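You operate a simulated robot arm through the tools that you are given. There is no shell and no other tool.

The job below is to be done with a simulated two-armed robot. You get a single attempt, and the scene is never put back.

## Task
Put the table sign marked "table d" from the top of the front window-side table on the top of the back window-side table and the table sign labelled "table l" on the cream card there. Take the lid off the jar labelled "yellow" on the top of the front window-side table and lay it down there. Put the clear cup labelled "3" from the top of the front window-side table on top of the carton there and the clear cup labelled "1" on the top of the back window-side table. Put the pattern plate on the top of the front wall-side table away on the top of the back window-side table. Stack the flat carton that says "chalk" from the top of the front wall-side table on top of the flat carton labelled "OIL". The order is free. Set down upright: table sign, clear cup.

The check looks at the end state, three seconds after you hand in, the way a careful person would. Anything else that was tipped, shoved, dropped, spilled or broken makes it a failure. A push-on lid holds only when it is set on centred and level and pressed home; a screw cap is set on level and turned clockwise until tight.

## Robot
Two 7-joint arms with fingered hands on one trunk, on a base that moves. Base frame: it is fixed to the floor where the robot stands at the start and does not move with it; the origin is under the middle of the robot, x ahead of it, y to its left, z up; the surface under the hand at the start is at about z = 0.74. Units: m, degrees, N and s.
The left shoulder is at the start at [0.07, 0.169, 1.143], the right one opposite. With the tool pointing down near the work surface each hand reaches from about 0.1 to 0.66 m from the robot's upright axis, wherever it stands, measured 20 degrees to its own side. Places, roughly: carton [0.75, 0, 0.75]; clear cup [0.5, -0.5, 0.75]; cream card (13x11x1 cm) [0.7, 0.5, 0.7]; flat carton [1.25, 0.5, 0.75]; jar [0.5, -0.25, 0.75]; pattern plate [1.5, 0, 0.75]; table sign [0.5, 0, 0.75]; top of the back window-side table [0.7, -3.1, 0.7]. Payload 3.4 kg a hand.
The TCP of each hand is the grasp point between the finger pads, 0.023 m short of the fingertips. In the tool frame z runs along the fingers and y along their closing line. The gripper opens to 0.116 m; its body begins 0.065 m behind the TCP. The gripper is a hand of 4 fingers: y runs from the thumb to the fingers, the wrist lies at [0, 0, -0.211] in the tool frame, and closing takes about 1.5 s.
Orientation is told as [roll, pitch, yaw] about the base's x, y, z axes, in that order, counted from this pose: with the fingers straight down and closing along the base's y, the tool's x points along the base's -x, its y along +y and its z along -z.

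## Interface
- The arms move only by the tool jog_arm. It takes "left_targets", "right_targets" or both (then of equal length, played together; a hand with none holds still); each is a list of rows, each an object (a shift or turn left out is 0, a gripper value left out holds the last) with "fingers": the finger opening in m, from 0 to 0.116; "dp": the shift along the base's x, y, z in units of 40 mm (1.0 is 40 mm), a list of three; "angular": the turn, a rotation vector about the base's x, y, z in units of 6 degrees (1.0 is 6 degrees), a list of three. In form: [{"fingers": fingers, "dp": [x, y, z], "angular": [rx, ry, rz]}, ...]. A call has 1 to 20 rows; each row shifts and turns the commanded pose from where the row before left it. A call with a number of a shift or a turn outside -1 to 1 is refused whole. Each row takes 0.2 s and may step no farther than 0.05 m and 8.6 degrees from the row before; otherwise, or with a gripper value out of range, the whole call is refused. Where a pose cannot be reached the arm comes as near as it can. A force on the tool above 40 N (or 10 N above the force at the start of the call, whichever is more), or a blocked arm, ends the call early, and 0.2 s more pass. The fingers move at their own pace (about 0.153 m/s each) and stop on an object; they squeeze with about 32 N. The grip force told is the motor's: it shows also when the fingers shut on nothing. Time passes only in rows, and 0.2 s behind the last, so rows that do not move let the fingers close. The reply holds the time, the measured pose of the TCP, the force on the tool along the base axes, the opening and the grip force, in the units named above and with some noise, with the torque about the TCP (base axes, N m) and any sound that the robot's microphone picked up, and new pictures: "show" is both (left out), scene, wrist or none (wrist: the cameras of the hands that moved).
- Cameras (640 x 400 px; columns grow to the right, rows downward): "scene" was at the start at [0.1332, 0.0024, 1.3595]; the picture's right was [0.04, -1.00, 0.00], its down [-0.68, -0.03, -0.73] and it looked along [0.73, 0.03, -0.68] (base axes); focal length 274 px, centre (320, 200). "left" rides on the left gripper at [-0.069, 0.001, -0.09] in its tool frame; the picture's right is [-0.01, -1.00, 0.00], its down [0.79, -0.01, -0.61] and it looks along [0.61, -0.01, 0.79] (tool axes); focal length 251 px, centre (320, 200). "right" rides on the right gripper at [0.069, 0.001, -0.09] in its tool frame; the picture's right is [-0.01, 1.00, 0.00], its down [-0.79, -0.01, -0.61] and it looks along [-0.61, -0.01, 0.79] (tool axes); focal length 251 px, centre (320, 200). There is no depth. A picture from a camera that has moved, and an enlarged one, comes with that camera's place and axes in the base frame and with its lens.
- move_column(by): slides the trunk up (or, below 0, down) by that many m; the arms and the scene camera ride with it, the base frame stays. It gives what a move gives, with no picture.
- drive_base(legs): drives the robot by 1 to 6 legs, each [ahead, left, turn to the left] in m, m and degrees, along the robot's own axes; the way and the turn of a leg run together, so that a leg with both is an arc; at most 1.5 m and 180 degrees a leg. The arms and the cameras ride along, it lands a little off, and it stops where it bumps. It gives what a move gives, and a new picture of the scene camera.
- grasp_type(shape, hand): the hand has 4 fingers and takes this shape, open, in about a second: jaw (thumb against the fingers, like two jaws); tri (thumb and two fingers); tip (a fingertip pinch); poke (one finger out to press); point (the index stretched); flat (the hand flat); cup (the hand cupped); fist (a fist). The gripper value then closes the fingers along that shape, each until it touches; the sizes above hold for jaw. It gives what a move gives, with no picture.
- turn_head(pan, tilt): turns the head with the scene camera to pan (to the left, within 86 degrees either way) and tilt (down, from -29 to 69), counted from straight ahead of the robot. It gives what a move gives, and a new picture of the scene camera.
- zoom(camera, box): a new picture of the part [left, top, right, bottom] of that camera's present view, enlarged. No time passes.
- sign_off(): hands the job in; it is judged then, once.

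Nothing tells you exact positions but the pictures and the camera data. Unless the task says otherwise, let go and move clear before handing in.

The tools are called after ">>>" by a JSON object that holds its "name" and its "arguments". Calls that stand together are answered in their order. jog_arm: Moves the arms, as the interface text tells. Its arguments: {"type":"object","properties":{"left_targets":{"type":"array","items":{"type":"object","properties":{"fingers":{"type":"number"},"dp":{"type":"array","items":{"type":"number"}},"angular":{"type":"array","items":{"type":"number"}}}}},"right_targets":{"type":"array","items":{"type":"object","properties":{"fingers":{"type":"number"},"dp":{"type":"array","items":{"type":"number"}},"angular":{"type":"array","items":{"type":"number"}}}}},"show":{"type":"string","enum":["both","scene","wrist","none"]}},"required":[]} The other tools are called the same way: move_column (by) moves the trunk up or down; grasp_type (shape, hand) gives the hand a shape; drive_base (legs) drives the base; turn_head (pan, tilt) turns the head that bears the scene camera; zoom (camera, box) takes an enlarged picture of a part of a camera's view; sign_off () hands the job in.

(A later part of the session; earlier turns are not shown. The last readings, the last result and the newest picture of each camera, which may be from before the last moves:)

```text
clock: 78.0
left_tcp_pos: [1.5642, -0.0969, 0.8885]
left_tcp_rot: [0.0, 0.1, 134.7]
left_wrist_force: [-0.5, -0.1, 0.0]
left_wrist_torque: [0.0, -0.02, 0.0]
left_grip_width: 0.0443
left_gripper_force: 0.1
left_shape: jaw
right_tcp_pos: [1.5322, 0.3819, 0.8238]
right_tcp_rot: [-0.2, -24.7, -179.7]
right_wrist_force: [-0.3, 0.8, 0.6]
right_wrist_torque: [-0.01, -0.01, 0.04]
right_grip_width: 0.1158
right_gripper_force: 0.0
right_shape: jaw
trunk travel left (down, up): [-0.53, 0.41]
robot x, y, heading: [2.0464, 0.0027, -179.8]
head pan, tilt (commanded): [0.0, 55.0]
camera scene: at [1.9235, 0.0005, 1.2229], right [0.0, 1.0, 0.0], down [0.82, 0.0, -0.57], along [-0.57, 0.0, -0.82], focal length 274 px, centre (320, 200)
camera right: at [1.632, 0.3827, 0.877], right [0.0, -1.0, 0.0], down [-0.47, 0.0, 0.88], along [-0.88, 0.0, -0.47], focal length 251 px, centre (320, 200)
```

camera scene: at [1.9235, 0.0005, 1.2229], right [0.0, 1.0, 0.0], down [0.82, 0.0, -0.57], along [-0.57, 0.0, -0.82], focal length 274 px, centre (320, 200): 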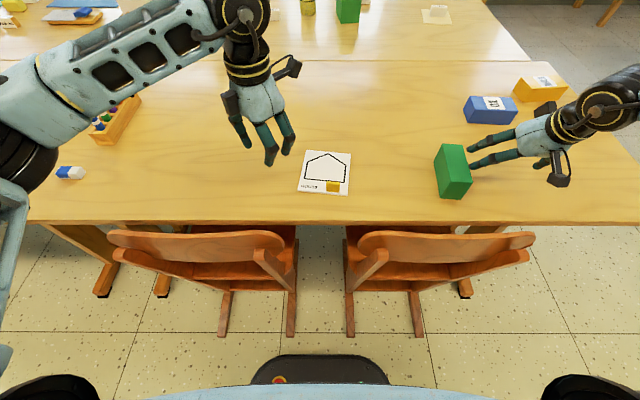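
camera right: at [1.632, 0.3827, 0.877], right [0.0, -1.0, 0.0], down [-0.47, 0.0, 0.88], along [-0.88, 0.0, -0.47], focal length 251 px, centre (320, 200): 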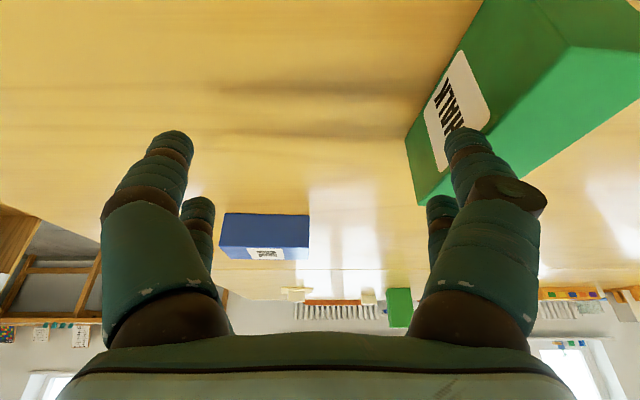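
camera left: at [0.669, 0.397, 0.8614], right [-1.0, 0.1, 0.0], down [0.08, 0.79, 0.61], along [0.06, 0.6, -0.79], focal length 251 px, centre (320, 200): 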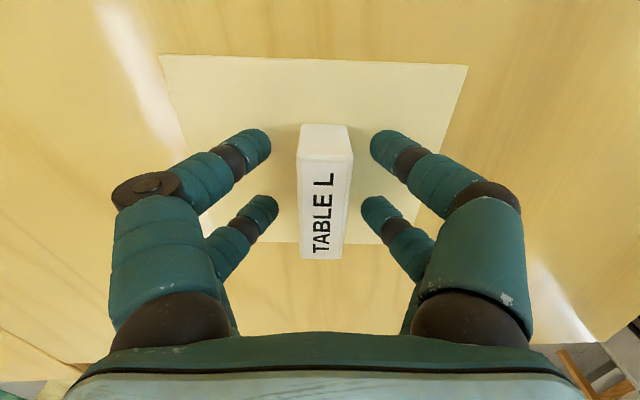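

>>> {"name": "jog_arm", "arguments": {"right_targets": [{"dp": [0, -0.2, 0]}, {"dp": [0, -0.2, 0]}, {"dp": [0, -0.2, 0]}], "show": "both"}}

```text
clock: 78.8
left_tcp_pos: [1.5642, -0.0975, 0.8897]
left_tcp_rot: [0.0, 0.0, 134.8]
left_wrist_force: [0.1, 0.1, 0.3]
left_wrist_torque: [0.0, -0.02, 0.01]
left_grip_width: 0.0444
left_gripper_force: 0.1
left_shape: jaw
right_tcp_pos: [1.5331, 0.36, 0.8243]
right_tcp_rot: [-0.1, -24.6, -179.7]
right_wrist_force: [-0.2, -0.5, 0.0]
right_wrist_torque: [0.02, -0.01, 0.03]
right_grip_width: 0.1157
right_gripper_force: 0.1
right_shape: jaw
trunk travel left (down, up): [-0.53, 0.41]
robot x, y, heading: [2.0446, 0.0021, -179.6]
head pan, tilt (commanded): [0.0, 55.0]
camera scene: at [1.9235, 0.0005, 1.2229], right [0.0, 1.0, 0.0], down [0.82, 0.0, -0.57], along [-0.57, 0.0, -0.82], focal length 274 px, centre (320, 200)
camera right: at [1.6324, 0.3591, 0.8776], right [0.0, -1.0, 0.0], down [-0.47, 0.0, 0.88], along [-0.88, 0.0, -0.47], focal length 251 px, centre (320, 200)
```

scene: 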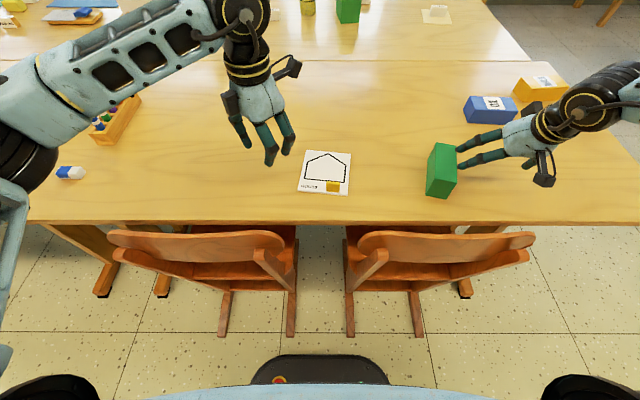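
right: 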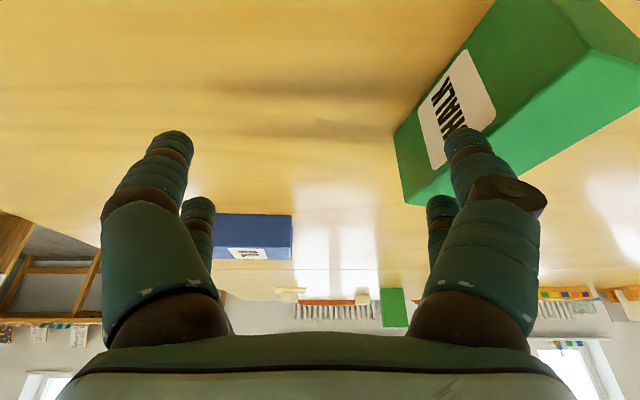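

>>> {"name": "zoom", "arguments": {"camera": "scene", "box": [390, 120, 500, 210]}}

```text
4.44 times, centred on (445, 165) of scene
camera zoom: at [1.9235, 0.0005, 1.2229], right [0.0, 1.0, 0.0], down [0.82, 0.0, -0.57], along [-0.57, 0.0, -0.82], focal length 1216 px, centre (-236, 356)
```

zoom: 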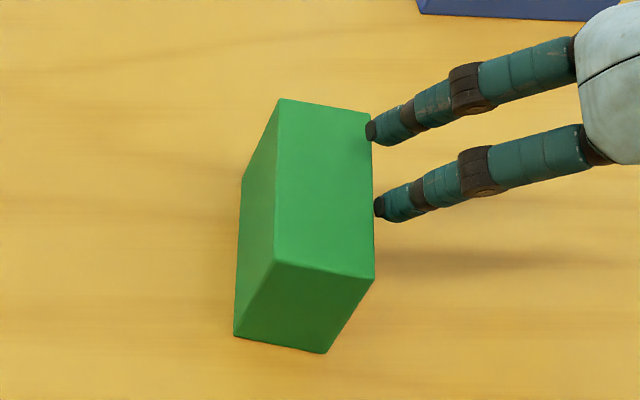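

The carton slides instead of tipping, so I'll flip it with a grip-and-tilt using the left hand, whose wrist leans the right way. First I'll pull the right hand clear and shift the base so chalk is on the left arm's side.

>>> {"name": "jog_arm", "arguments": {"right_targets": [{"dp": [0, 0.5, 0]}, {"dp": [0, 0.5, 0.5]}, {"dp": [0, 0, 0.9]}, {"dp": [0, 0, 0.9]}, {"dp": [0, 0, 0.9]}, {"dp": [0, 0, 0.9]}], "left_targets": [{"dp": [0, 0, 0.7]}, {"dp": [0, 0, 0.9]}, {"dp": [0, 0, 0.9]}, {"dp": [0, 0, 0.5]}, {"dp": [0, 0, 0]}, {"dp": [0, 0, 0]}], "show": "none"}}

>>> {"name": "drive_base", "arguments": {"legs": [[0.01, -0.48, 0]]}}

```text
clock: 80.2
left_tcp_pos: [1.5635, -0.0969, 1.0096]
left_tcp_rot: [-0.1, 0.0, 134.7]
left_wrist_force: [-0.3, 0.5, 0.3]
left_wrist_torque: [-0.02, -0.03, 0.02]
left_grip_width: 0.0446
left_gripper_force: 0.0
left_shape: jaw
right_tcp_pos: [1.5333, 0.3964, 0.9887]
right_tcp_rot: [-0.1, -24.7, -179.8]
right_wrist_force: [0.5, 0.4, 0.5]
right_wrist_torque: [0.02, -0.01, 0.0]
right_grip_width: 0.1161
right_gripper_force: 0.2
right_shape: jaw
trunk travel left (down, up): [-0.53, 0.41]
robot x, y, heading: [2.0466, 0.0048, -180.0]
head pan, tilt (commanded): [0.0, 55.0]
```

```text
clock: 83.1
left_tcp_pos: [1.553, 0.3956, 1.0089]
left_tcp_rot: [0.0, 0.0, 134.2]
left_wrist_force: [-0.3, 0.1, -0.2]
left_wrist_torque: [0.02, 0.0, -0.01]
left_grip_width: 0.0447
left_gripper_force: 0.1
left_shape: jaw
right_tcp_pos: [1.5267, 0.887, 0.9878]
right_tcp_rot: [-0.1, -24.7, 179.7]
right_wrist_force: [0.7, -0.2, 0.3]
right_wrist_torque: [0.0, 0.0, -0.04]
right_grip_width: 0.1159
right_gripper_force: 0.0
right_shape: jaw
trunk travel left (down, up): [-0.53, 0.41]
robot x, y, heading: [2.0344, 0.4896, 179.5]
head pan, tilt (commanded): [0.0, 55.0]
camera scene: at [1.9144, 0.4884, 1.2229], right [0.01, 1.0, 0.0], down [0.82, 0.0, -0.57], along [-0.57, 0.0, -0.82], focal length 274 px, centre (320, 200)
```

scene: 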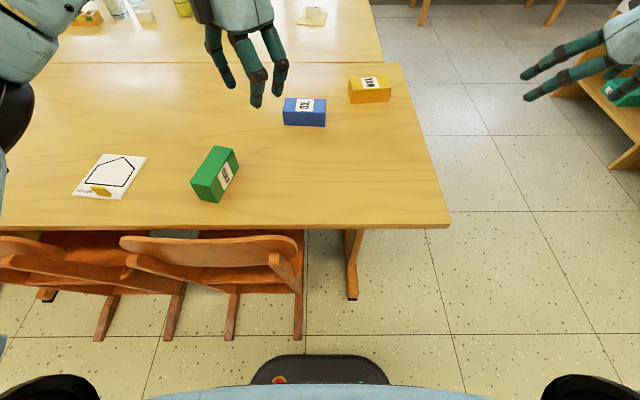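

>>> {"name": "zoom", "arguments": {"camera": "scene", "box": [160, 130, 280, 215]}}

```text
4.71 times, centred on (220, 172) of scene
camera zoom: at [1.9144, 0.4884, 1.2229], right [0.01, 1.0, 0.0], down [0.82, 0.0, -0.57], along [-0.57, 0.0, -0.82], focal length 1287 px, centre (791, 329)
```

zoom: 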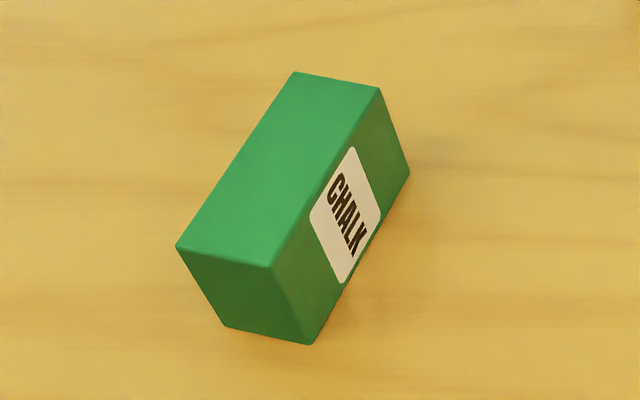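

Chalk is at about [1.528, 0.264], long axis turned 15°. Moving the left hand above it, aligned and open to 8 cm.

>>> {"name": "jog_arm", "arguments": {"left_targets": [{"dp": [-0.104, -0.55, -0.45], "angular": [0, 0, 0.861], "fingers": 0.085}, {"dp": [-0.104, -0.55, -0.45], "angular": [0, 0, 0.861]}, {"dp": [-0.104, -0.55, -0.45], "angular": [0, 0, 0.861]}, {"dp": [-0.104, -0.55, -0.45], "angular": [0, 0, 0.861]}, {"dp": [-0.104, -0.55, -0.45], "angular": [0, 0, 0.861]}, {"dp": [-0.104, -0.55, -0.45], "angular": [0, 0, 0.861]}], "show": "wrist"}}

```text
clock: 84.5
left_tcp_pos: [1.5264, 0.261, 0.901]
left_tcp_rot: [-0.1, 0.0, 165.3]
left_wrist_force: [-0.1, 0.5, 0.4]
left_wrist_torque: [0.0, 0.02, -0.02]
left_grip_width: 0.085
left_gripper_force: 0.0
left_shape: jaw
right_tcp_pos: [1.5261, 0.8866, 0.9873]
right_tcp_rot: [-0.1, -24.7, 179.7]
right_wrist_force: [0.5, 0.5, 0.7]
right_wrist_torque: [-0.01, 0.01, 0.0]
right_grip_width: 0.116
right_gripper_force: 0.1
right_shape: jaw
trunk travel left (down, up): [-0.53, 0.41]
robot x, y, heading: [2.0372, 0.4883, 179.8]
head pan, tilt (commanded): [0.0, 55.0]
camera left: at [1.4599, 0.2793, 0.9905], right [0.24, 0.97, 0.0], down [0.77, -0.2, 0.61], along [0.59, -0.15, -0.79], focal length 251 px, centre (320, 200)
```

left: 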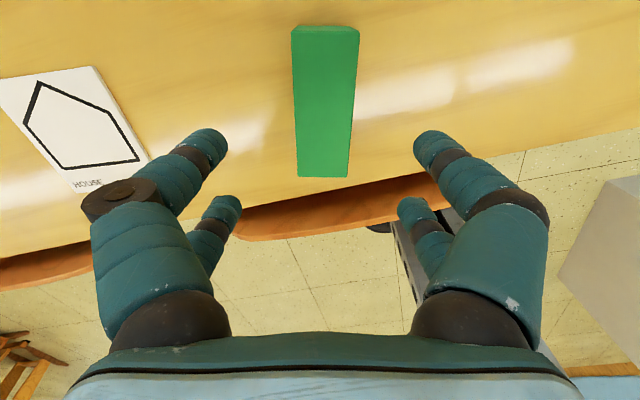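

>>> {"name": "jog_arm", "arguments": {"left_targets": [{"dp": [-0.05, 0.1, -0.8]}, {"dp": [0, 0, -0.8]}, {"dp": [0, 0, -0.8]}, {"dp": [0, 0, -0.45]}], "show": "wrist"}}

```text
clock: 85.5
left_tcp_pos: [1.5267, 0.2656, 0.7877]
left_tcp_rot: [0.0, 0.0, 165.4]
left_wrist_force: [-0.6, 1.1, -0.9]
left_wrist_torque: [-0.03, 0.0, 0.01]
left_grip_width: 0.0847
left_gripper_force: 0.1
left_shape: jaw
right_tcp_pos: [1.5267, 0.8888, 0.9882]
right_tcp_rot: [-0.1, -24.8, 179.8]
right_wrist_force: [-0.6, -0.1, 0.4]
right_wrist_torque: [0.01, 0.01, 0.0]
right_grip_width: 0.1156
right_gripper_force: 0.0
right_shape: jaw
trunk travel left (down, up): [-0.53, 0.41]
robot x, y, heading: [2.0361, 0.4881, 179.9]
head pan, tilt (commanded): [0.0, 55.0]
camera left: at [1.4589, 0.2834, 0.877], right [0.25, 0.97, 0.0], down [0.77, -0.2, 0.61], along [0.59, -0.15, -0.79], focal length 251 px, centre (320, 200)
```

left: 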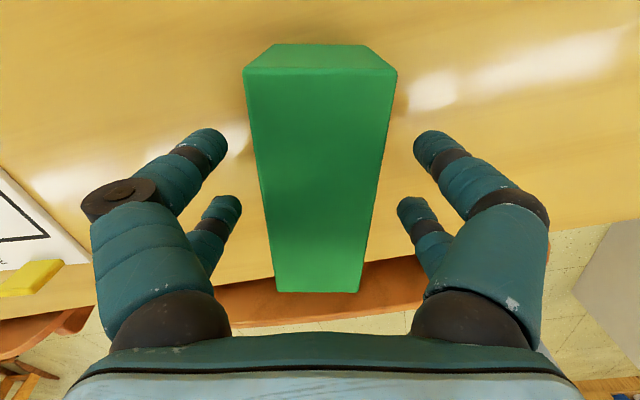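

Reached the right depth. Closing and lifting a few cm.

>>> {"name": "jog_arm", "arguments": {"left_targets": [{"fingers": 0.0}, {"dp": [0, 0, 0]}, {"dp": [0, 0, 0]}, {"dp": [0, 0, 0]}, {"dp": [0, 0, 0.5]}, {"dp": [0, 0, 0.8]}, {"dp": [0, 0, 0.8]}], "show": "both"}}

```text
clock: 87.1
left_tcp_pos: [1.5257, 0.2662, 0.8711]
left_tcp_rot: [0.0, 0.0, 165.2]
left_wrist_force: [-0.1, -0.4, -1.3]
left_wrist_torque: [0.0, 0.02, -0.02]
left_grip_width: 0.0379
left_gripper_force: 32.5
left_shape: jaw
right_tcp_pos: [1.5269, 0.8877, 0.9871]
right_tcp_rot: [-0.1, -24.7, 179.7]
right_wrist_force: [0.0, -0.5, 0.4]
right_wrist_torque: [0.0, 0.02, 0.01]
right_grip_width: 0.1155
right_gripper_force: 0.0
right_shape: jaw
trunk travel left (down, up): [-0.53, 0.41]
robot x, y, heading: [2.0359, 0.489, 179.8]
head pan, tilt (commanded): [0.0, 55.0]
camera scene: at [1.9145, 0.4885, 1.2228], right [0.01, 1.0, 0.0], down [0.82, -0.01, -0.57], along [-0.57, 0.0, -0.82], focal length 274 px, centre (320, 200)
camera left: at [1.4587, 0.2837, 0.961], right [0.25, 0.97, 0.0], down [0.77, -0.2, 0.61], along [0.59, -0.15, -0.79], focal length 251 px, centre (320, 200)
```

scene: 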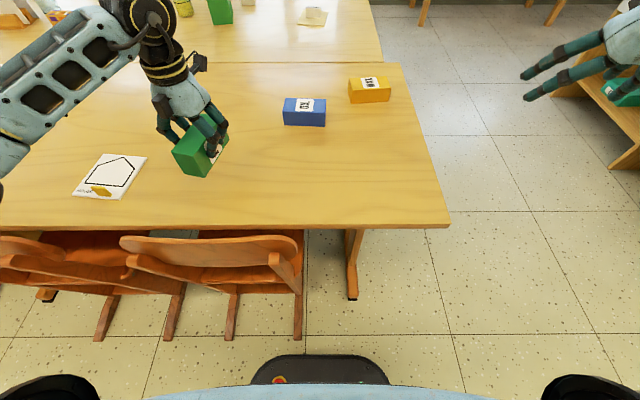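
left: 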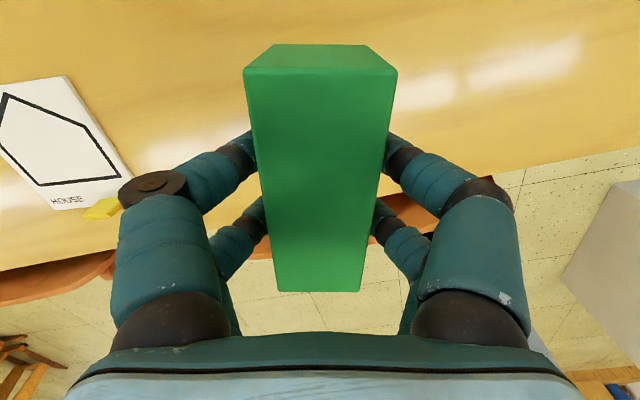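

Chalk is held firmly. Now I tilt the left hand 54° about the carton's long axis so the label side turns upward.

>>> {"name": "jog_arm", "arguments": {"left_targets": [{"angular": [0.966, -0.259, 0]}, {"angular": [0.966, -0.259, 0]}, {"angular": [0.966, -0.259, 0]}, {"angular": [0.966, -0.259, 0]}, {"angular": [0.966, -0.259, 0]}, {"angular": [0.966, -0.259, 0]}, {"angular": [0.966, -0.259, 0]}, {"angular": [0.966, -0.259, 0]}, {"angular": [0.966, -0.259, 0]}], "show": "both"}}

```text
clock: 89.1
left_tcp_pos: [1.525, 0.2657, 0.8713]
left_tcp_rot: [-54.2, 0.2, 165.2]
left_wrist_force: [0.8, 0.2, -0.8]
left_wrist_torque: [0.03, 0.01, 0.01]
left_grip_width: 0.038
left_gripper_force: 31.6
left_shape: jaw
right_tcp_pos: [1.5256, 0.8874, 0.9872]
right_tcp_rot: [-0.1, -24.6, 179.8]
right_wrist_force: [0.5, 0.5, 0.7]
right_wrist_torque: [-0.04, 0.04, 0.01]
right_grip_width: 0.1159
right_gripper_force: 0.1
right_shape: jaw
trunk travel left (down, up): [-0.53, 0.41]
robot x, y, heading: [2.0367, 0.4903, 179.7]
head pan, tilt (commanded): [0.0, 55.0]
camera scene: at [1.914, 0.4878, 1.2228], right [0.01, 1.0, 0.0], down [0.82, 0.0, -0.57], along [-0.57, 0.0, -0.82], focal length 274 px, centre (320, 200)
camera left: at [1.4391, 0.2136, 0.9221], right [0.14, 0.57, 0.81], down [0.64, -0.67, 0.36], along [0.75, 0.47, -0.46], focal length 251 px, centre (320, 200)
```

scene: 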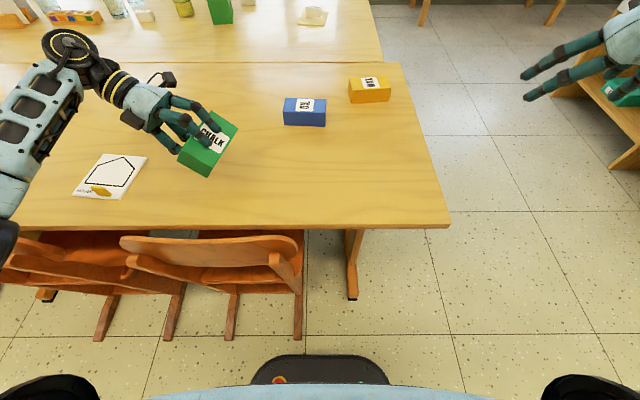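
left: 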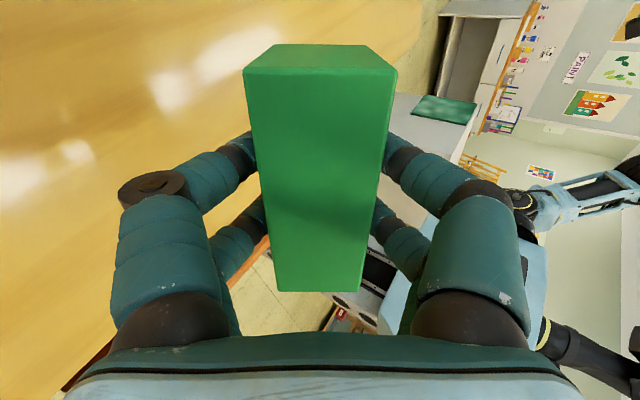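

Label is turning up nicely. Lowering gently toward the table.

>>> {"name": "jog_arm", "arguments": {"left_targets": [{"dp": [0, 0, -0.8]}, {"dp": [0, 0, -0.7]}, {"dp": [0, 0, -0.25]}, {"dp": [0, 0, 0]}], "show": "none"}}

>>> {"name": "jog_arm", "arguments": {"left_targets": [{"dp": [0, 0, -0.1]}, {"dp": [0, 0, 0]}], "show": "none"}}

>>> {"name": "jog_arm", "arguments": {"left_targets": [{"dp": [0, 0, -0.1]}, {"dp": [0, 0, 0]}], "show": "scene"}}

```text
clock: 90.1
left_tcp_pos: [1.5248, 0.2677, 0.801]
left_tcp_rot: [-54.1, 0.2, 165.2]
left_wrist_force: [-0.1, -1.1, -2.0]
left_wrist_torque: [-0.03, 0.03, 0.01]
left_grip_width: 0.0379
left_gripper_force: 32.1
left_shape: jaw
right_tcp_pos: [1.5264, 0.8873, 0.9865]
right_tcp_rot: [-0.2, -24.6, 179.8]
right_wrist_force: [-0.2, -0.7, -0.4]
right_wrist_torque: [0.01, 0.0, -0.01]
right_grip_width: 0.1162
right_gripper_force: 0.1
right_shape: jaw
trunk travel left (down, up): [-0.53, 0.41]
robot x, y, heading: [2.0347, 0.4913, 179.6]
head pan, tilt (commanded): [0.0, 55.0]
```

```text
clock: 90.7
left_tcp_pos: [1.5239, 0.2666, 0.7975]
left_tcp_rot: [-54.1, 0.2, 165.2]
left_wrist_force: [-0.3, 0.3, -2.0]
left_wrist_torque: [-0.03, 0.02, 0.0]
left_grip_width: 0.0379
left_gripper_force: 32.3
left_shape: jaw
right_tcp_pos: [1.5272, 0.888, 0.987]
right_tcp_rot: [-0.2, -24.6, 179.9]
right_wrist_force: [0.4, -0.1, 0.0]
right_wrist_torque: [-0.04, -0.01, 0.02]
right_grip_width: 0.1158
right_gripper_force: 0.1
right_shape: jaw
trunk travel left (down, up): [-0.53, 0.41]
robot x, y, heading: [2.0366, 0.4868, 179.5]
head pan, tilt (commanded): [0.0, 55.0]
```

```text
clock: 91.3
left_tcp_pos: [1.5249, 0.2672, 0.7937]
left_tcp_rot: [-54.0, 0.1, 165.2]
left_wrist_force: [-0.4, -0.6, -0.3]
left_wrist_torque: [0.0, -0.03, -0.01]
left_grip_width: 0.0377
left_gripper_force: 32.0
left_shape: jaw
right_tcp_pos: [1.5271, 0.889, 0.988]
right_tcp_rot: [0.0, -24.7, 179.8]
right_wrist_force: [0.4, 0.1, -0.4]
right_wrist_torque: [-0.01, 0.02, 0.01]
right_grip_width: 0.116
right_gripper_force: 0.0
right_shape: jaw
trunk travel left (down, up): [-0.53, 0.41]
robot x, y, heading: [2.0354, 0.4882, 179.8]
head pan, tilt (commanded): [0.0, 55.0]
camera scene: at [1.9142, 0.4881, 1.2228], right [0.01, 1.0, 0.0], down [0.82, 0.0, -0.57], along [-0.57, 0.0, -0.82], focal length 274 px, centre (320, 200)
```

scene: 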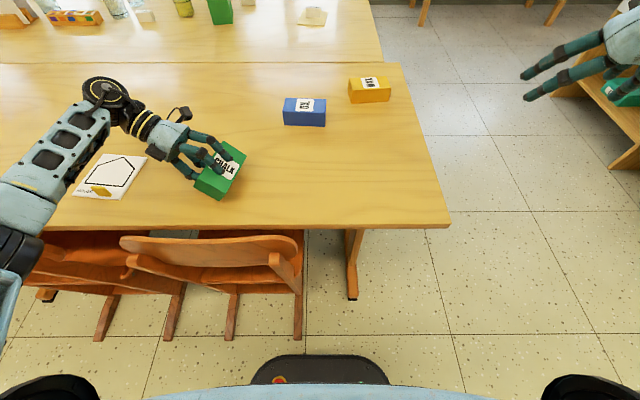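

>>> {"name": "jog_arm", "arguments": {"left_targets": [{"dp": [0, 0, -0.07]}, {"dp": [0, 0, 0]}], "show": "none"}}

>>> {"name": "jog_arm", "arguments": {"left_targets": [{"dp": [0, 0, -0.07]}, {"dp": [0, 0, 0]}], "show": "none"}}

>>> {"name": "jog_arm", "arguments": {"left_targets": [{"dp": [0, 0, -0.07]}, {"dp": [0, 0, 0]}], "show": "wrist"}}

```text
clock: 91.9
left_tcp_pos: [1.525, 0.2671, 0.7914]
left_tcp_rot: [-54.1, 0.2, 165.2]
left_wrist_force: [-0.2, -0.1, -1.1]
left_wrist_torque: [-0.01, 0.01, 0.01]
left_grip_width: 0.0376
left_gripper_force: 31.8
left_shape: jaw
right_tcp_pos: [1.5269, 0.8889, 0.9867]
right_tcp_rot: [0.0, -24.7, 179.8]
right_wrist_force: [-0.1, -0.1, -0.7]
right_wrist_torque: [0.0, -0.05, 0.0]
right_grip_width: 0.1158
right_gripper_force: 0.0
right_shape: jaw
trunk travel left (down, up): [-0.53, 0.41]
robot x, y, heading: [2.0341, 0.4887, 179.9]
head pan, tilt (commanded): [0.0, 55.0]
```

```text
clock: 92.5
left_tcp_pos: [1.5257, 0.2674, 0.7876]
left_tcp_rot: [-54.0, 0.3, 165.2]
left_wrist_force: [-0.2, 0.1, -2.3]
left_wrist_torque: [-0.02, 0.0, 0.0]
left_grip_width: 0.0378
left_gripper_force: 32.2
left_shape: jaw
right_tcp_pos: [1.5271, 0.8881, 0.9877]
right_tcp_rot: [-0.1, -24.6, 179.8]
right_wrist_force: [-0.6, 0.1, 0.0]
right_wrist_torque: [0.0, 0.01, 0.01]
right_grip_width: 0.116
right_gripper_force: 0.1
right_shape: jaw
trunk travel left (down, up): [-0.53, 0.41]
robot x, y, heading: [2.0336, 0.4883, 180.3]
head pan, tilt (commanded): [0.0, 55.0]
```

```text
clock: 93.1
left_tcp_pos: [1.5259, 0.2671, 0.7857]
left_tcp_rot: [-54.1, 0.0, 165.1]
left_wrist_force: [-1.7, -2.9, 10.4]
left_wrist_torque: [0.12, 0.0, 0.03]
left_grip_width: 0.0382
left_gripper_force: 32.0
left_shape: jaw
right_tcp_pos: [1.5276, 0.8864, 0.9886]
right_tcp_rot: [-0.1, -24.8, 179.9]
right_wrist_force: [0.1, 0.0, 0.1]
right_wrist_torque: [0.02, 0.03, 0.01]
right_grip_width: 0.1159
right_gripper_force: 0.0
right_shape: jaw
trunk travel left (down, up): [-0.53, 0.41]
robot x, y, heading: [2.0365, 0.4922, 179.5]
head pan, tilt (commanded): [0.0, 55.0]
camera left: at [1.4393, 0.2142, 0.8377], right [0.14, 0.57, 0.81], down [0.64, -0.67, 0.36], along [0.75, 0.47, -0.46], focal length 251 px, centre (320, 200)
```

left: 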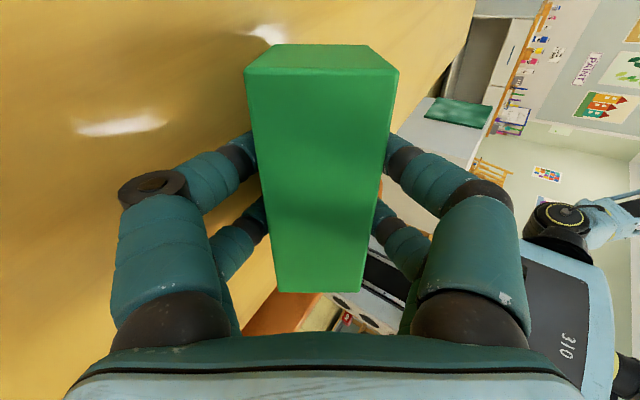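

Contact. Releasing a little while compensating upward, then checking.

>>> {"name": "jog_arm", "arguments": {"left_targets": [{"dp": [0, 0, 0.1], "fingers": 0.046}, {"dp": [0, 0, 0.12], "fingers": 0.054}, {"dp": [0, 0, 0.1], "fingers": 0.06}, {"dp": [0, 0, 0]}], "show": "both"}}

```text
clock: 94.1
left_tcp_pos: [1.5254, 0.2675, 0.7983]
left_tcp_rot: [-53.9, 0.2, 165.1]
left_wrist_force: [-0.7, 0.3, 0.2]
left_wrist_torque: [0.0, -0.01, -0.04]
left_grip_width: 0.06
left_gripper_force: 0.0
left_shape: jaw
right_tcp_pos: [1.5269, 0.8885, 0.9875]
right_tcp_rot: [-0.2, -24.8, 179.8]
right_wrist_force: [-0.9, 0.3, -0.4]
right_wrist_torque: [0.02, 0.02, 0.03]
right_grip_width: 0.1161
right_gripper_force: 0.1
right_shape: jaw
trunk travel left (down, up): [-0.53, 0.41]
robot x, y, heading: [2.0344, 0.4879, 179.6]
head pan, tilt (commanded): [0.0, 55.0]
camera scene: at [1.9145, 0.4882, 1.2229], right [0.01, 1.0, 0.0], down [0.82, 0.0, -0.57], along [-0.57, 0.0, -0.82], focal length 274 px, centre (320, 200)
camera left: at [1.4392, 0.2141, 0.8495], right [0.14, 0.57, 0.81], down [0.64, -0.67, 0.36], along [0.75, 0.47, -0.46], focal length 251 px, centre (320, 200)
```

scene: 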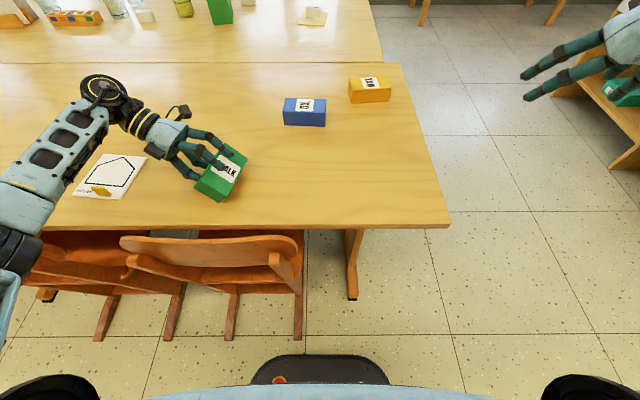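
left: 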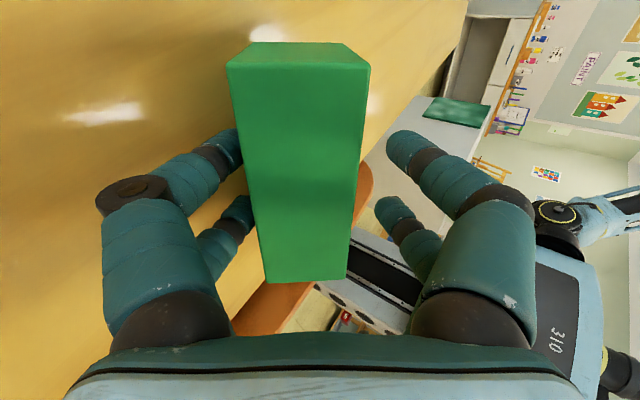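

The carton leans on the lower fingers. Withdrawing along the finger direction so it settles flat.

>>> {"name": "jog_arm", "arguments": {"left_targets": [{"dp": [-0.105, -0.39, 0.2]}, {"dp": [-0.105, -0.39, 0.2]}, {"dp": [-0.105, -0.39, 0.25]}], "show": "both"}}

```text
clock: 94.9
left_tcp_pos: [1.5125, 0.2209, 0.8242]
left_tcp_rot: [-54.1, 0.2, 165.0]
left_wrist_force: [0.2, -0.3, -0.4]
left_wrist_torque: [0.02, -0.03, 0.0]
left_grip_width: 0.0598
left_gripper_force: 0.0
left_shape: jaw
right_tcp_pos: [1.5274, 0.8899, 0.9882]
right_tcp_rot: [-0.1, -24.7, 179.8]
right_wrist_force: [0.2, -0.1, 0.1]
right_wrist_torque: [-0.01, 0.03, 0.02]
right_grip_width: 0.116
right_gripper_force: 0.1
right_shape: jaw
trunk travel left (down, up): [-0.53, 0.41]
robot x, y, heading: [2.0377, 0.4867, 179.7]
head pan, tilt (commanded): [0.0, 55.0]
camera scene: at [1.9144, 0.4881, 1.2229], right [0.01, 1.0, 0.0], down [0.82, 0.0, -0.57], along [-0.57, 0.0, -0.82], focal length 274 px, centre (320, 200)
camera left: at [1.427, 0.167, 0.8761], right [0.14, 0.57, 0.81], down [0.64, -0.67, 0.36], along [0.75, 0.47, -0.46], focal length 251 px, centre (320, 200)
```

scene: 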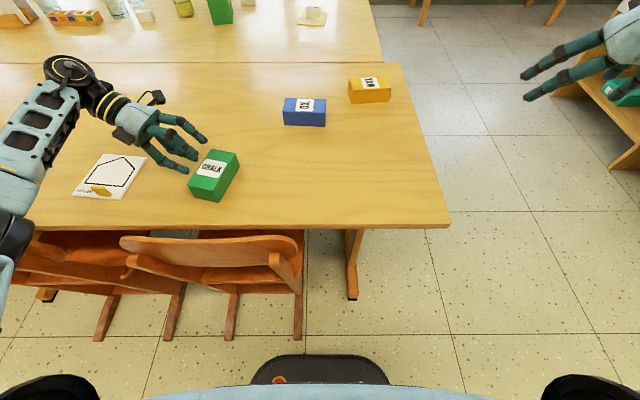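
left: 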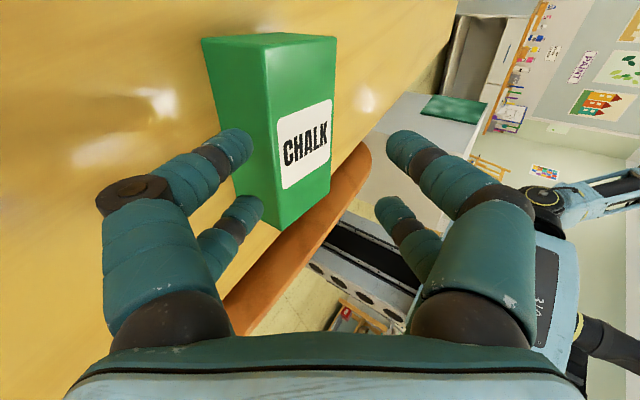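

Chalk is flat again with its label up. Pulling the left hand clear and up, and checking.

>>> {"name": "jog_arm", "arguments": {"left_targets": [{"dp": [-0.15, -0.5, 0.5]}, {"dp": [-0.1, -0.3, 0.8]}, {"dp": [0, 0, 0.9]}, {"dp": [0, 0, 0.9]}], "show": "none"}}

>>> {"name": "zoom", "arguments": {"camera": "scene", "box": [160, 130, 280, 215]}}

>>> {"name": "zoom", "arguments": {"camera": "scene", "box": [260, 60, 420, 160]}}

```text
clock: 95.9
left_tcp_pos: [1.5035, 0.1893, 0.9488]
left_tcp_rot: [-54.0, 0.3, 165.2]
left_wrist_force: [0.4, -0.3, -0.3]
left_wrist_torque: [-0.01, -0.03, 0.0]
left_grip_width: 0.0601
left_gripper_force: 0.1
left_shape: jaw
right_tcp_pos: [1.5276, 0.8886, 0.9877]
right_tcp_rot: [0.0, -24.7, 179.8]
right_wrist_force: [0.1, 0.4, -1.6]
right_wrist_torque: [0.0, 0.0, 0.01]
right_grip_width: 0.1158
right_gripper_force: 0.1
right_shape: jaw
trunk travel left (down, up): [-0.53, 0.41]
robot x, y, heading: [2.0388, 0.4854, 180.0]
head pan, tilt (commanded): [0.0, 55.0]
```

```text
4.71 times, centred on (220, 172) of scene
camera zoom: at [1.915, 0.4887, 1.2229], right [0.01, 1.0, 0.0], down [0.82, -0.01, -0.57], along [-0.57, 0.0, -0.82], focal length 1287 px, centre (791, 329)
```

zoom: 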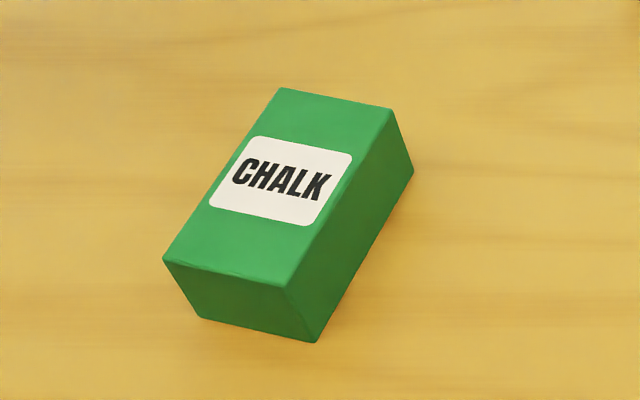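

```text
4.00 times, centred on (340, 110) of scene
camera zoom: at [1.915, 0.4887, 1.2229], right [0.01, 1.0, 0.0], down [0.82, -0.01, -0.57], along [-0.57, 0.0, -0.82], focal length 1094 px, centre (240, 560)
```

zoom: 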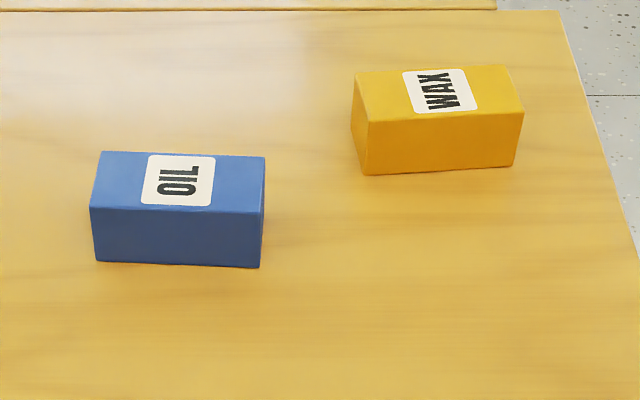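

Chalk now lies flat at about [1.526, 0.258], turned 15°. Bringing the left hand back to vertical above it and opening wider.

>>> {"name": "jog_arm", "arguments": {"left_targets": [{"dp": [0.061, 0.192, -0.1], "angular": [-0.966, 0.259, 0], "fingers": 0.105}, {"dp": [0.061, 0.192, -0.1], "angular": [-0.966, 0.259, 0]}, {"dp": [0.061, 0.192, -0.1], "angular": [-0.966, 0.259, 0]}, {"dp": [0.061, 0.192, -0.1], "angular": [-0.966, 0.259, 0]}, {"dp": [0.061, 0.192, -0.1], "angular": [-0.966, 0.259, 0]}, {"dp": [0.061, 0.192, -0.1], "angular": [-0.966, 0.259, 0]}, {"dp": [0.061, 0.192, -0.1], "angular": [-0.966, 0.259, 0]}, {"dp": [0.061, 0.192, -0.1], "angular": [-0.966, 0.259, 0]}, {"dp": [0.061, 0.192, -0.1], "angular": [-0.966, 0.259, 0]}], "show": "none"}}

>>> {"name": "move_column", "arguments": {"by": -0.05}}

>>> {"name": "jog_arm", "arguments": {"left_targets": [{"dp": [0, 0, 0]}], "show": "wrist"}}

```text
clock: 97.9
left_tcp_pos: [1.5239, 0.2583, 0.9121]
left_tcp_rot: [0.1, 0.0, 165.2]
left_wrist_force: [-0.5, 0.4, -0.1]
left_wrist_torque: [-0.04, 0.04, 0.01]
left_grip_width: 0.1049
left_gripper_force: 0.0
left_shape: jaw
right_tcp_pos: [1.5269, 0.8883, 0.9879]
right_tcp_rot: [-0.2, -24.6, 179.8]
right_wrist_force: [-0.1, 0.4, 0.2]
right_wrist_torque: [0.07, -0.02, 0.0]
right_grip_width: 0.1158
right_gripper_force: 0.0
right_shape: jaw
trunk travel left (down, up): [-0.53, 0.41]
robot x, y, heading: [2.0372, 0.4838, 179.5]
head pan, tilt (commanded): [0.0, 55.0]
```

```text
clock: 98.8
left_tcp_pos: [1.5246, 0.2586, 0.8628]
left_tcp_rot: [0.0, 0.0, 165.4]
left_wrist_force: [-0.5, 0.2, -1.0]
left_wrist_torque: [0.03, 0.04, 0.01]
left_grip_width: 0.1048
left_gripper_force: 0.1
left_shape: jaw
right_tcp_pos: [1.5281, 0.888, 0.9365]
right_tcp_rot: [-0.1, -24.6, 179.8]
right_wrist_force: [-0.2, 0.0, -0.9]
right_wrist_torque: [0.01, -0.03, -0.01]
right_grip_width: 0.1158
right_gripper_force: 0.1
right_shape: jaw
trunk travel left (down, up): [-0.48, 0.46]
robot x, y, heading: [2.039, 0.4887, 179.5]
head pan, tilt (commanded): [0.0, 55.0]
```

```text
clock: 99.2
left_tcp_pos: [1.5235, 0.258, 0.8617]
left_tcp_rot: [0.0, 0.0, 165.3]
left_wrist_force: [-0.5, -1.0, 0.1]
left_wrist_torque: [-0.02, -0.04, -0.01]
left_grip_width: 0.1048
left_gripper_force: 0.0
left_shape: jaw
right_tcp_pos: [1.5264, 0.8904, 0.9383]
right_tcp_rot: [-0.1, -24.7, 179.7]
right_wrist_force: [-1.6, -0.4, -0.1]
right_wrist_torque: [-0.01, -0.02, -0.01]
right_grip_width: 0.1158
right_gripper_force: 0.1
right_shape: jaw
trunk travel left (down, up): [-0.48, 0.46]
robot x, y, heading: [2.0408, 0.4907, 179.6]
head pan, tilt (commanded): [0.0, 55.0]
camera left: at [1.4567, 0.2749, 0.9513], right [0.25, 0.97, 0.0], down [0.77, -0.2, 0.61], along [0.59, -0.15, -0.79], focal length 251 px, centre (320, 200)
```

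left: 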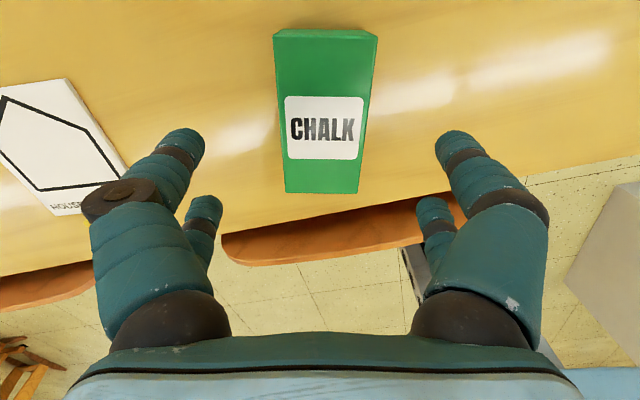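

Well centred. Lowering to full depth.

>>> {"name": "jog_arm", "arguments": {"left_targets": [{"dp": [0, 0.05, -0.8]}, {"dp": [0, 0, -0.8]}, {"dp": [0, 0, -0.64]}, {"dp": [0, 0, 0]}], "show": "wrist"}}

```text
clock: 100.2
left_tcp_pos: [1.5261, 0.2606, 0.7723]
left_tcp_rot: [0.0, 0.0, 165.3]
left_wrist_force: [0.1, 0.3, -0.1]
left_wrist_torque: [0.04, 0.0, -0.01]
left_grip_width: 0.105
left_gripper_force: 0.1
left_shape: jaw
right_tcp_pos: [1.5273, 0.8871, 0.9377]
right_tcp_rot: [-0.1, -24.7, 179.8]
right_wrist_force: [-0.1, -0.1, 0.2]
right_wrist_torque: [0.01, 0.01, -0.01]
right_grip_width: 0.1159
right_gripper_force: 0.0
right_shape: jaw
trunk travel left (down, up): [-0.48, 0.46]
robot x, y, heading: [2.0373, 0.488, 179.6]
head pan, tilt (commanded): [0.0, 55.0]
camera left: at [1.4574, 0.2775, 0.8612], right [0.25, 0.97, 0.0], down [0.77, -0.2, 0.61], along [0.59, -0.15, -0.79], focal length 251 px, centre (320, 200)
```

left: 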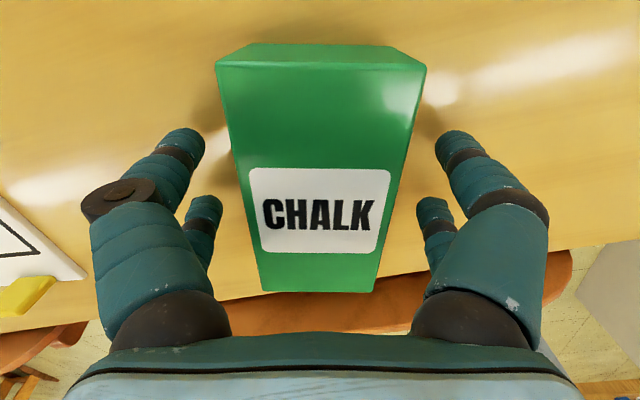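

>>> {"name": "jog_arm", "arguments": {"left_targets": [{"fingers": 0.0}, {"dp": [0, 0, 0]}, {"dp": [0, 0, 0]}, {"dp": [0, 0, 0]}, {"dp": [0, 0, 0.3]}, {"dp": [0, 0, 0.6]}, {"dp": [0, 0, 0.8]}, {"dp": [0, 0, 0.8]}], "show": "both"}}

```text
clock: 102.0
left_tcp_pos: [1.5233, 0.2576, 0.8731]
left_tcp_rot: [-0.1, 0.0, 165.2]
left_wrist_force: [0.1, -0.4, -1.5]
left_wrist_torque: [0.03, 0.04, -0.01]
left_grip_width: 0.0525
left_gripper_force: 32.4
left_shape: jaw
right_tcp_pos: [1.5272, 0.8877, 0.937]
right_tcp_rot: [-0.2, -24.8, 179.8]
right_wrist_force: [0.3, -0.1, -0.3]
right_wrist_torque: [0.0, -0.02, -0.01]
right_grip_width: 0.1155
right_gripper_force: 0.1
right_shape: jaw
trunk travel left (down, up): [-0.48, 0.46]
robot x, y, heading: [2.0351, 0.489, 179.5]
head pan, tilt (commanded): [0.0, 55.0]
camera scene: at [1.9144, 0.4885, 1.1728], right [0.01, 1.0, 0.0], down [0.82, -0.01, -0.57], along [-0.57, 0.0, -0.82], focal length 274 px, centre (320, 200)
camera left: at [1.4562, 0.2745, 0.9615], right [0.25, 0.97, 0.0], down [0.77, -0.2, 0.61], along [0.59, -0.15, -0.79], focal length 251 px, centre (320, 200)
```

scene: 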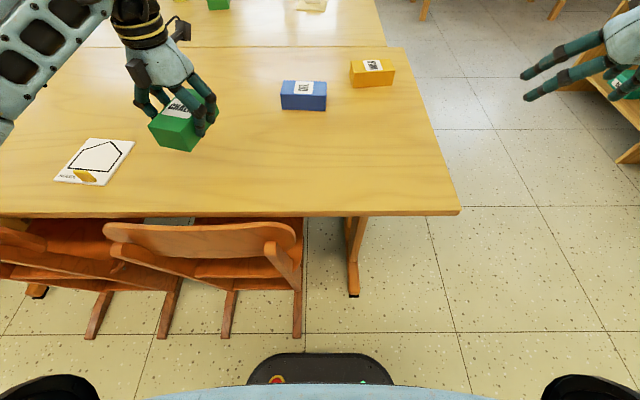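
left: 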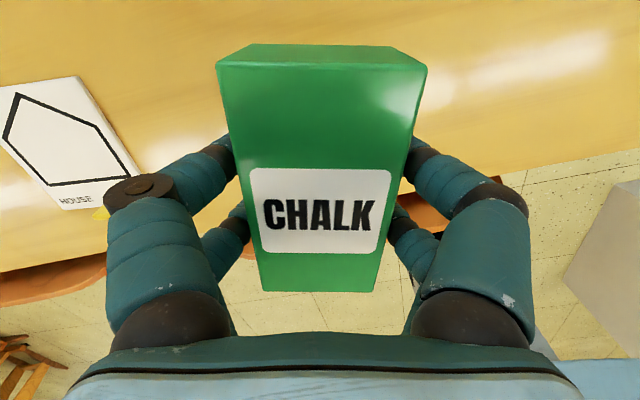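

Chalk is firmly held. I'll lift it higher and re-orient the right hand (vertical, turned to close across the plate's yellow tab).

>>> {"name": "jog_arm", "arguments": {"left_targets": [{"dp": [0, 0, 0.2]}, {"dp": [0, 0, 0.2]}, {"dp": [0, 0, 0.2]}, {"dp": [0, 0, 0.2]}, {"dp": [0, 0, 0.2]}, {"dp": [0, 0, 0.2]}, {"dp": [0, 0, 0.2]}, {"dp": [0, 0, 0.2]}, {"dp": [0, 0, 0.2]}, {"dp": [0, 0, 0.2]}, {"dp": [0, 0, 0.2]}, {"dp": [0, 0, 0.2]}, {"dp": [0, 0, 0]}, {"dp": [0, 0, 0]}, {"dp": [0, 0, 0]}, {"dp": [0, 0, 0]}, {"dp": [0, 0, 0]}, {"dp": [0, 0, 0]}], "right_targets": [{"dp": [0, -0.2, 0.2], "angular": [0, -1, 0]}, {"dp": [0, -0.2, 0.2], "angular": [0, -1, 0]}, {"dp": [0, -0.2, 0.2], "angular": [0, -1, 0]}, {"dp": [0, -0.2, 0.2], "angular": [0, -1, 0]}, {"dp": [0.1, -0.2, 0], "angular": [0, -0.1, 0.98], "fingers": 0.06}, {"dp": [0.1, -0.2, 0], "angular": [0, 0, 0.98]}, {"dp": [0.1, -0.2, 0], "angular": [0, 0, 0.98]}, {"dp": [0.1, -0.2, 0], "angular": [0, 0, 0.98]}, {"dp": [0.1, -0.2, 0], "angular": [0, 0, 0.98]}, {"dp": [0, -0.2, 0], "angular": [0, 0, 0.98]}, {"dp": [0, -0.2, 0], "angular": [0, 0, 0.98]}, {"dp": [0, -0.2, 0], "angular": [0, 0, 0.98]}, {"dp": [0, -0.2, 0], "angular": [0, 0, 0.98]}, {"dp": [0, -0.2, 0], "angular": [0, 0, 0.98]}, {"dp": [0, -0.2, 0], "angular": [0, 0, 0.98]}, {"dp": [0, -0.2, 0], "angular": [0, 0, 0.98]}, {"dp": [0, -0.2, 0], "angular": [0, 0, 0.98]}, {"dp": [0, -0.2, 0], "angular": [0, 0, 0.98]}], "show": "none"}}

>>> {"name": "drive_base", "arguments": {"legs": [[0, 0.56, 0]]}}

```text
clock: 105.8
left_tcp_pos: [1.5237, 0.2599, 0.9678]
left_tcp_rot: [0.0, 0.0, 165.2]
left_wrist_force: [0.1, 0.2, -1.3]
left_wrist_torque: [0.0, -0.02, -0.01]
left_grip_width: 0.0528
left_gripper_force: 32.4
left_shape: jaw
right_tcp_pos: [1.5454, 0.7437, 0.9706]
right_tcp_rot: [0.0, 0.0, -97.8]
right_wrist_force: [0.2, 0.3, -0.1]
right_wrist_torque: [0.02, -0.06, 0.05]
right_grip_width: 0.0606
right_gripper_force: 0.1
right_shape: jaw
trunk travel left (down, up): [-0.48, 0.46]
robot x, y, heading: [2.0338, 0.4874, 179.6]
head pan, tilt (commanded): [0.0, 55.0]
```

```text
clock: 109.0
left_tcp_pos: [1.521, -0.3049, 0.9667]
left_tcp_rot: [0.0, 0.0, 165.3]
left_wrist_force: [0.6, -0.1, -2.4]
left_wrist_torque: [0.0, -0.04, 0.0]
left_grip_width: 0.0528
left_gripper_force: 32.6
left_shape: jaw
right_tcp_pos: [1.5428, 0.1805, 0.9702]
right_tcp_rot: [-0.4, 0.0, -97.9]
right_wrist_force: [-0.5, -0.3, -0.4]
right_wrist_torque: [0.03, 0.0, -0.03]
right_grip_width: 0.0604
right_gripper_force: 0.0
right_shape: jaw
trunk travel left (down, up): [-0.48, 0.46]
robot x, y, heading: [2.0327, -0.0737, 179.9]
head pan, tilt (commanded): [0.0, 55.0]
camera scene: at [1.9107, -0.075, 1.1728], right [0.01, 1.0, 0.0], down [0.82, -0.01, -0.57], along [-0.57, 0.0, -0.82], focal length 274 px, centre (320, 200)
```

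scene: 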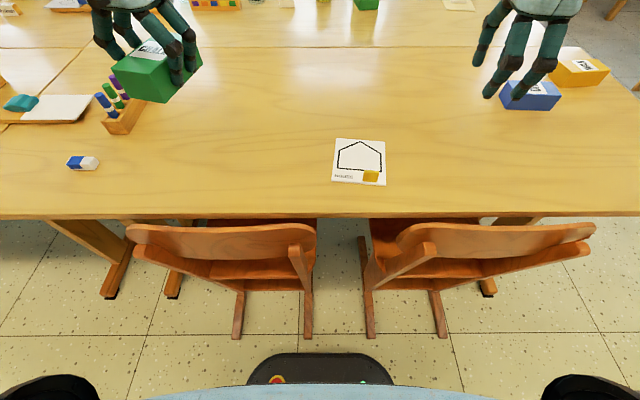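

>>> {"name": "zoom", "arguments": {"camera": "scene", "box": [319, 128, 399, 193]}}

```text
6.15 times, centred on (359, 160) of scene
camera zoom: at [1.9107, -0.075, 1.1728], right [0.01, 1.0, 0.0], down [0.82, -0.01, -0.57], along [-0.57, 0.0, -0.82], focal length 1683 px, centre (80, 443)
```

zoom: 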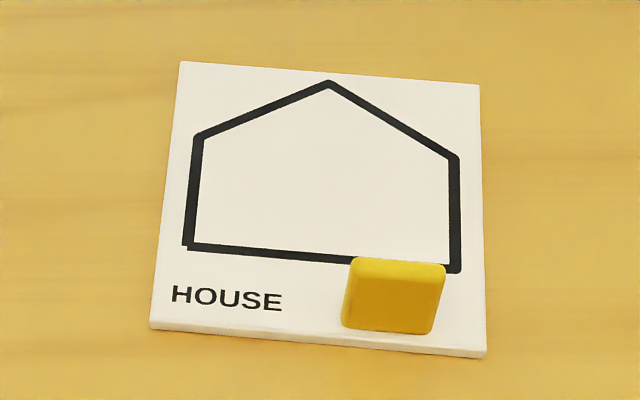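

The tab is about 3 cm wide, 7 mm thick, 2.7 cm tall, centred near [1.568, 0.024]. Moving the right hand above it.

>>> {"name": "jog_arm", "arguments": {"right_targets": [{"dp": [0.125, -0.78, -0.5]}, {"dp": [0.125, -0.78, -0.5]}, {"dp": [0.125, -0.78, -0.5]}, {"dp": [0.125, -0.78, -0.5]}, {"dp": [0.125, -0.78, -0.5]}], "show": "both"}}

```text
clock: 110.2
left_tcp_pos: [1.5203, -0.3033, 0.9683]
left_tcp_rot: [0.1, 0.0, 165.2]
left_wrist_force: [0.1, -0.3, -1.6]
left_wrist_torque: [-0.01, -0.05, -0.03]
left_grip_width: 0.0531
left_gripper_force: 31.4
left_shape: jaw
right_tcp_pos: [1.5728, 0.0346, 0.8694]
right_tcp_rot: [-0.3, -0.2, -98.1]
right_wrist_force: [0.6, 0.5, -0.3]
right_wrist_torque: [0.0, 0.02, 0.04]
right_grip_width: 0.0602
right_gripper_force: 0.2
right_shape: jaw
right hand out of reach, approached as far as the arm can: row 5
trunk travel left (down, up): [-0.48, 0.46]
robot x, y, heading: [2.0309, -0.0833, 179.8]
head pan, tilt (commanded): [0.0, 55.0]
camera scene: at [1.9107, -0.0747, 1.1729], right [0.01, 1.0, 0.0], down [0.82, -0.01, -0.57], along [-0.57, 0.0, -0.82], focal length 274 px, centre (320, 200)
camera right: at [1.5835, 0.1028, 0.9585], right [0.99, -0.15, 0.0], down [-0.11, -0.78, 0.61], along [-0.09, -0.6, -0.79], focal length 251 px, centre (320, 200)
```

scene: 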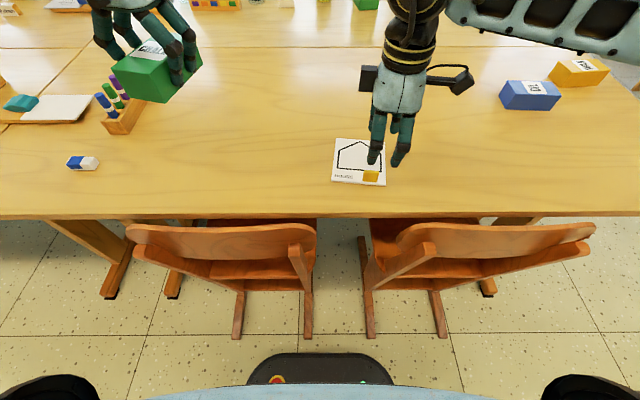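
right: 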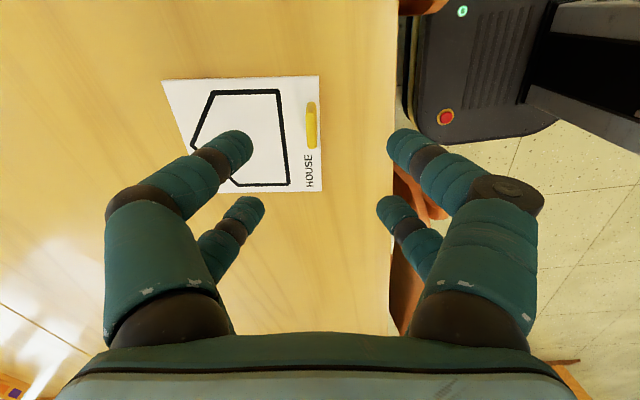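

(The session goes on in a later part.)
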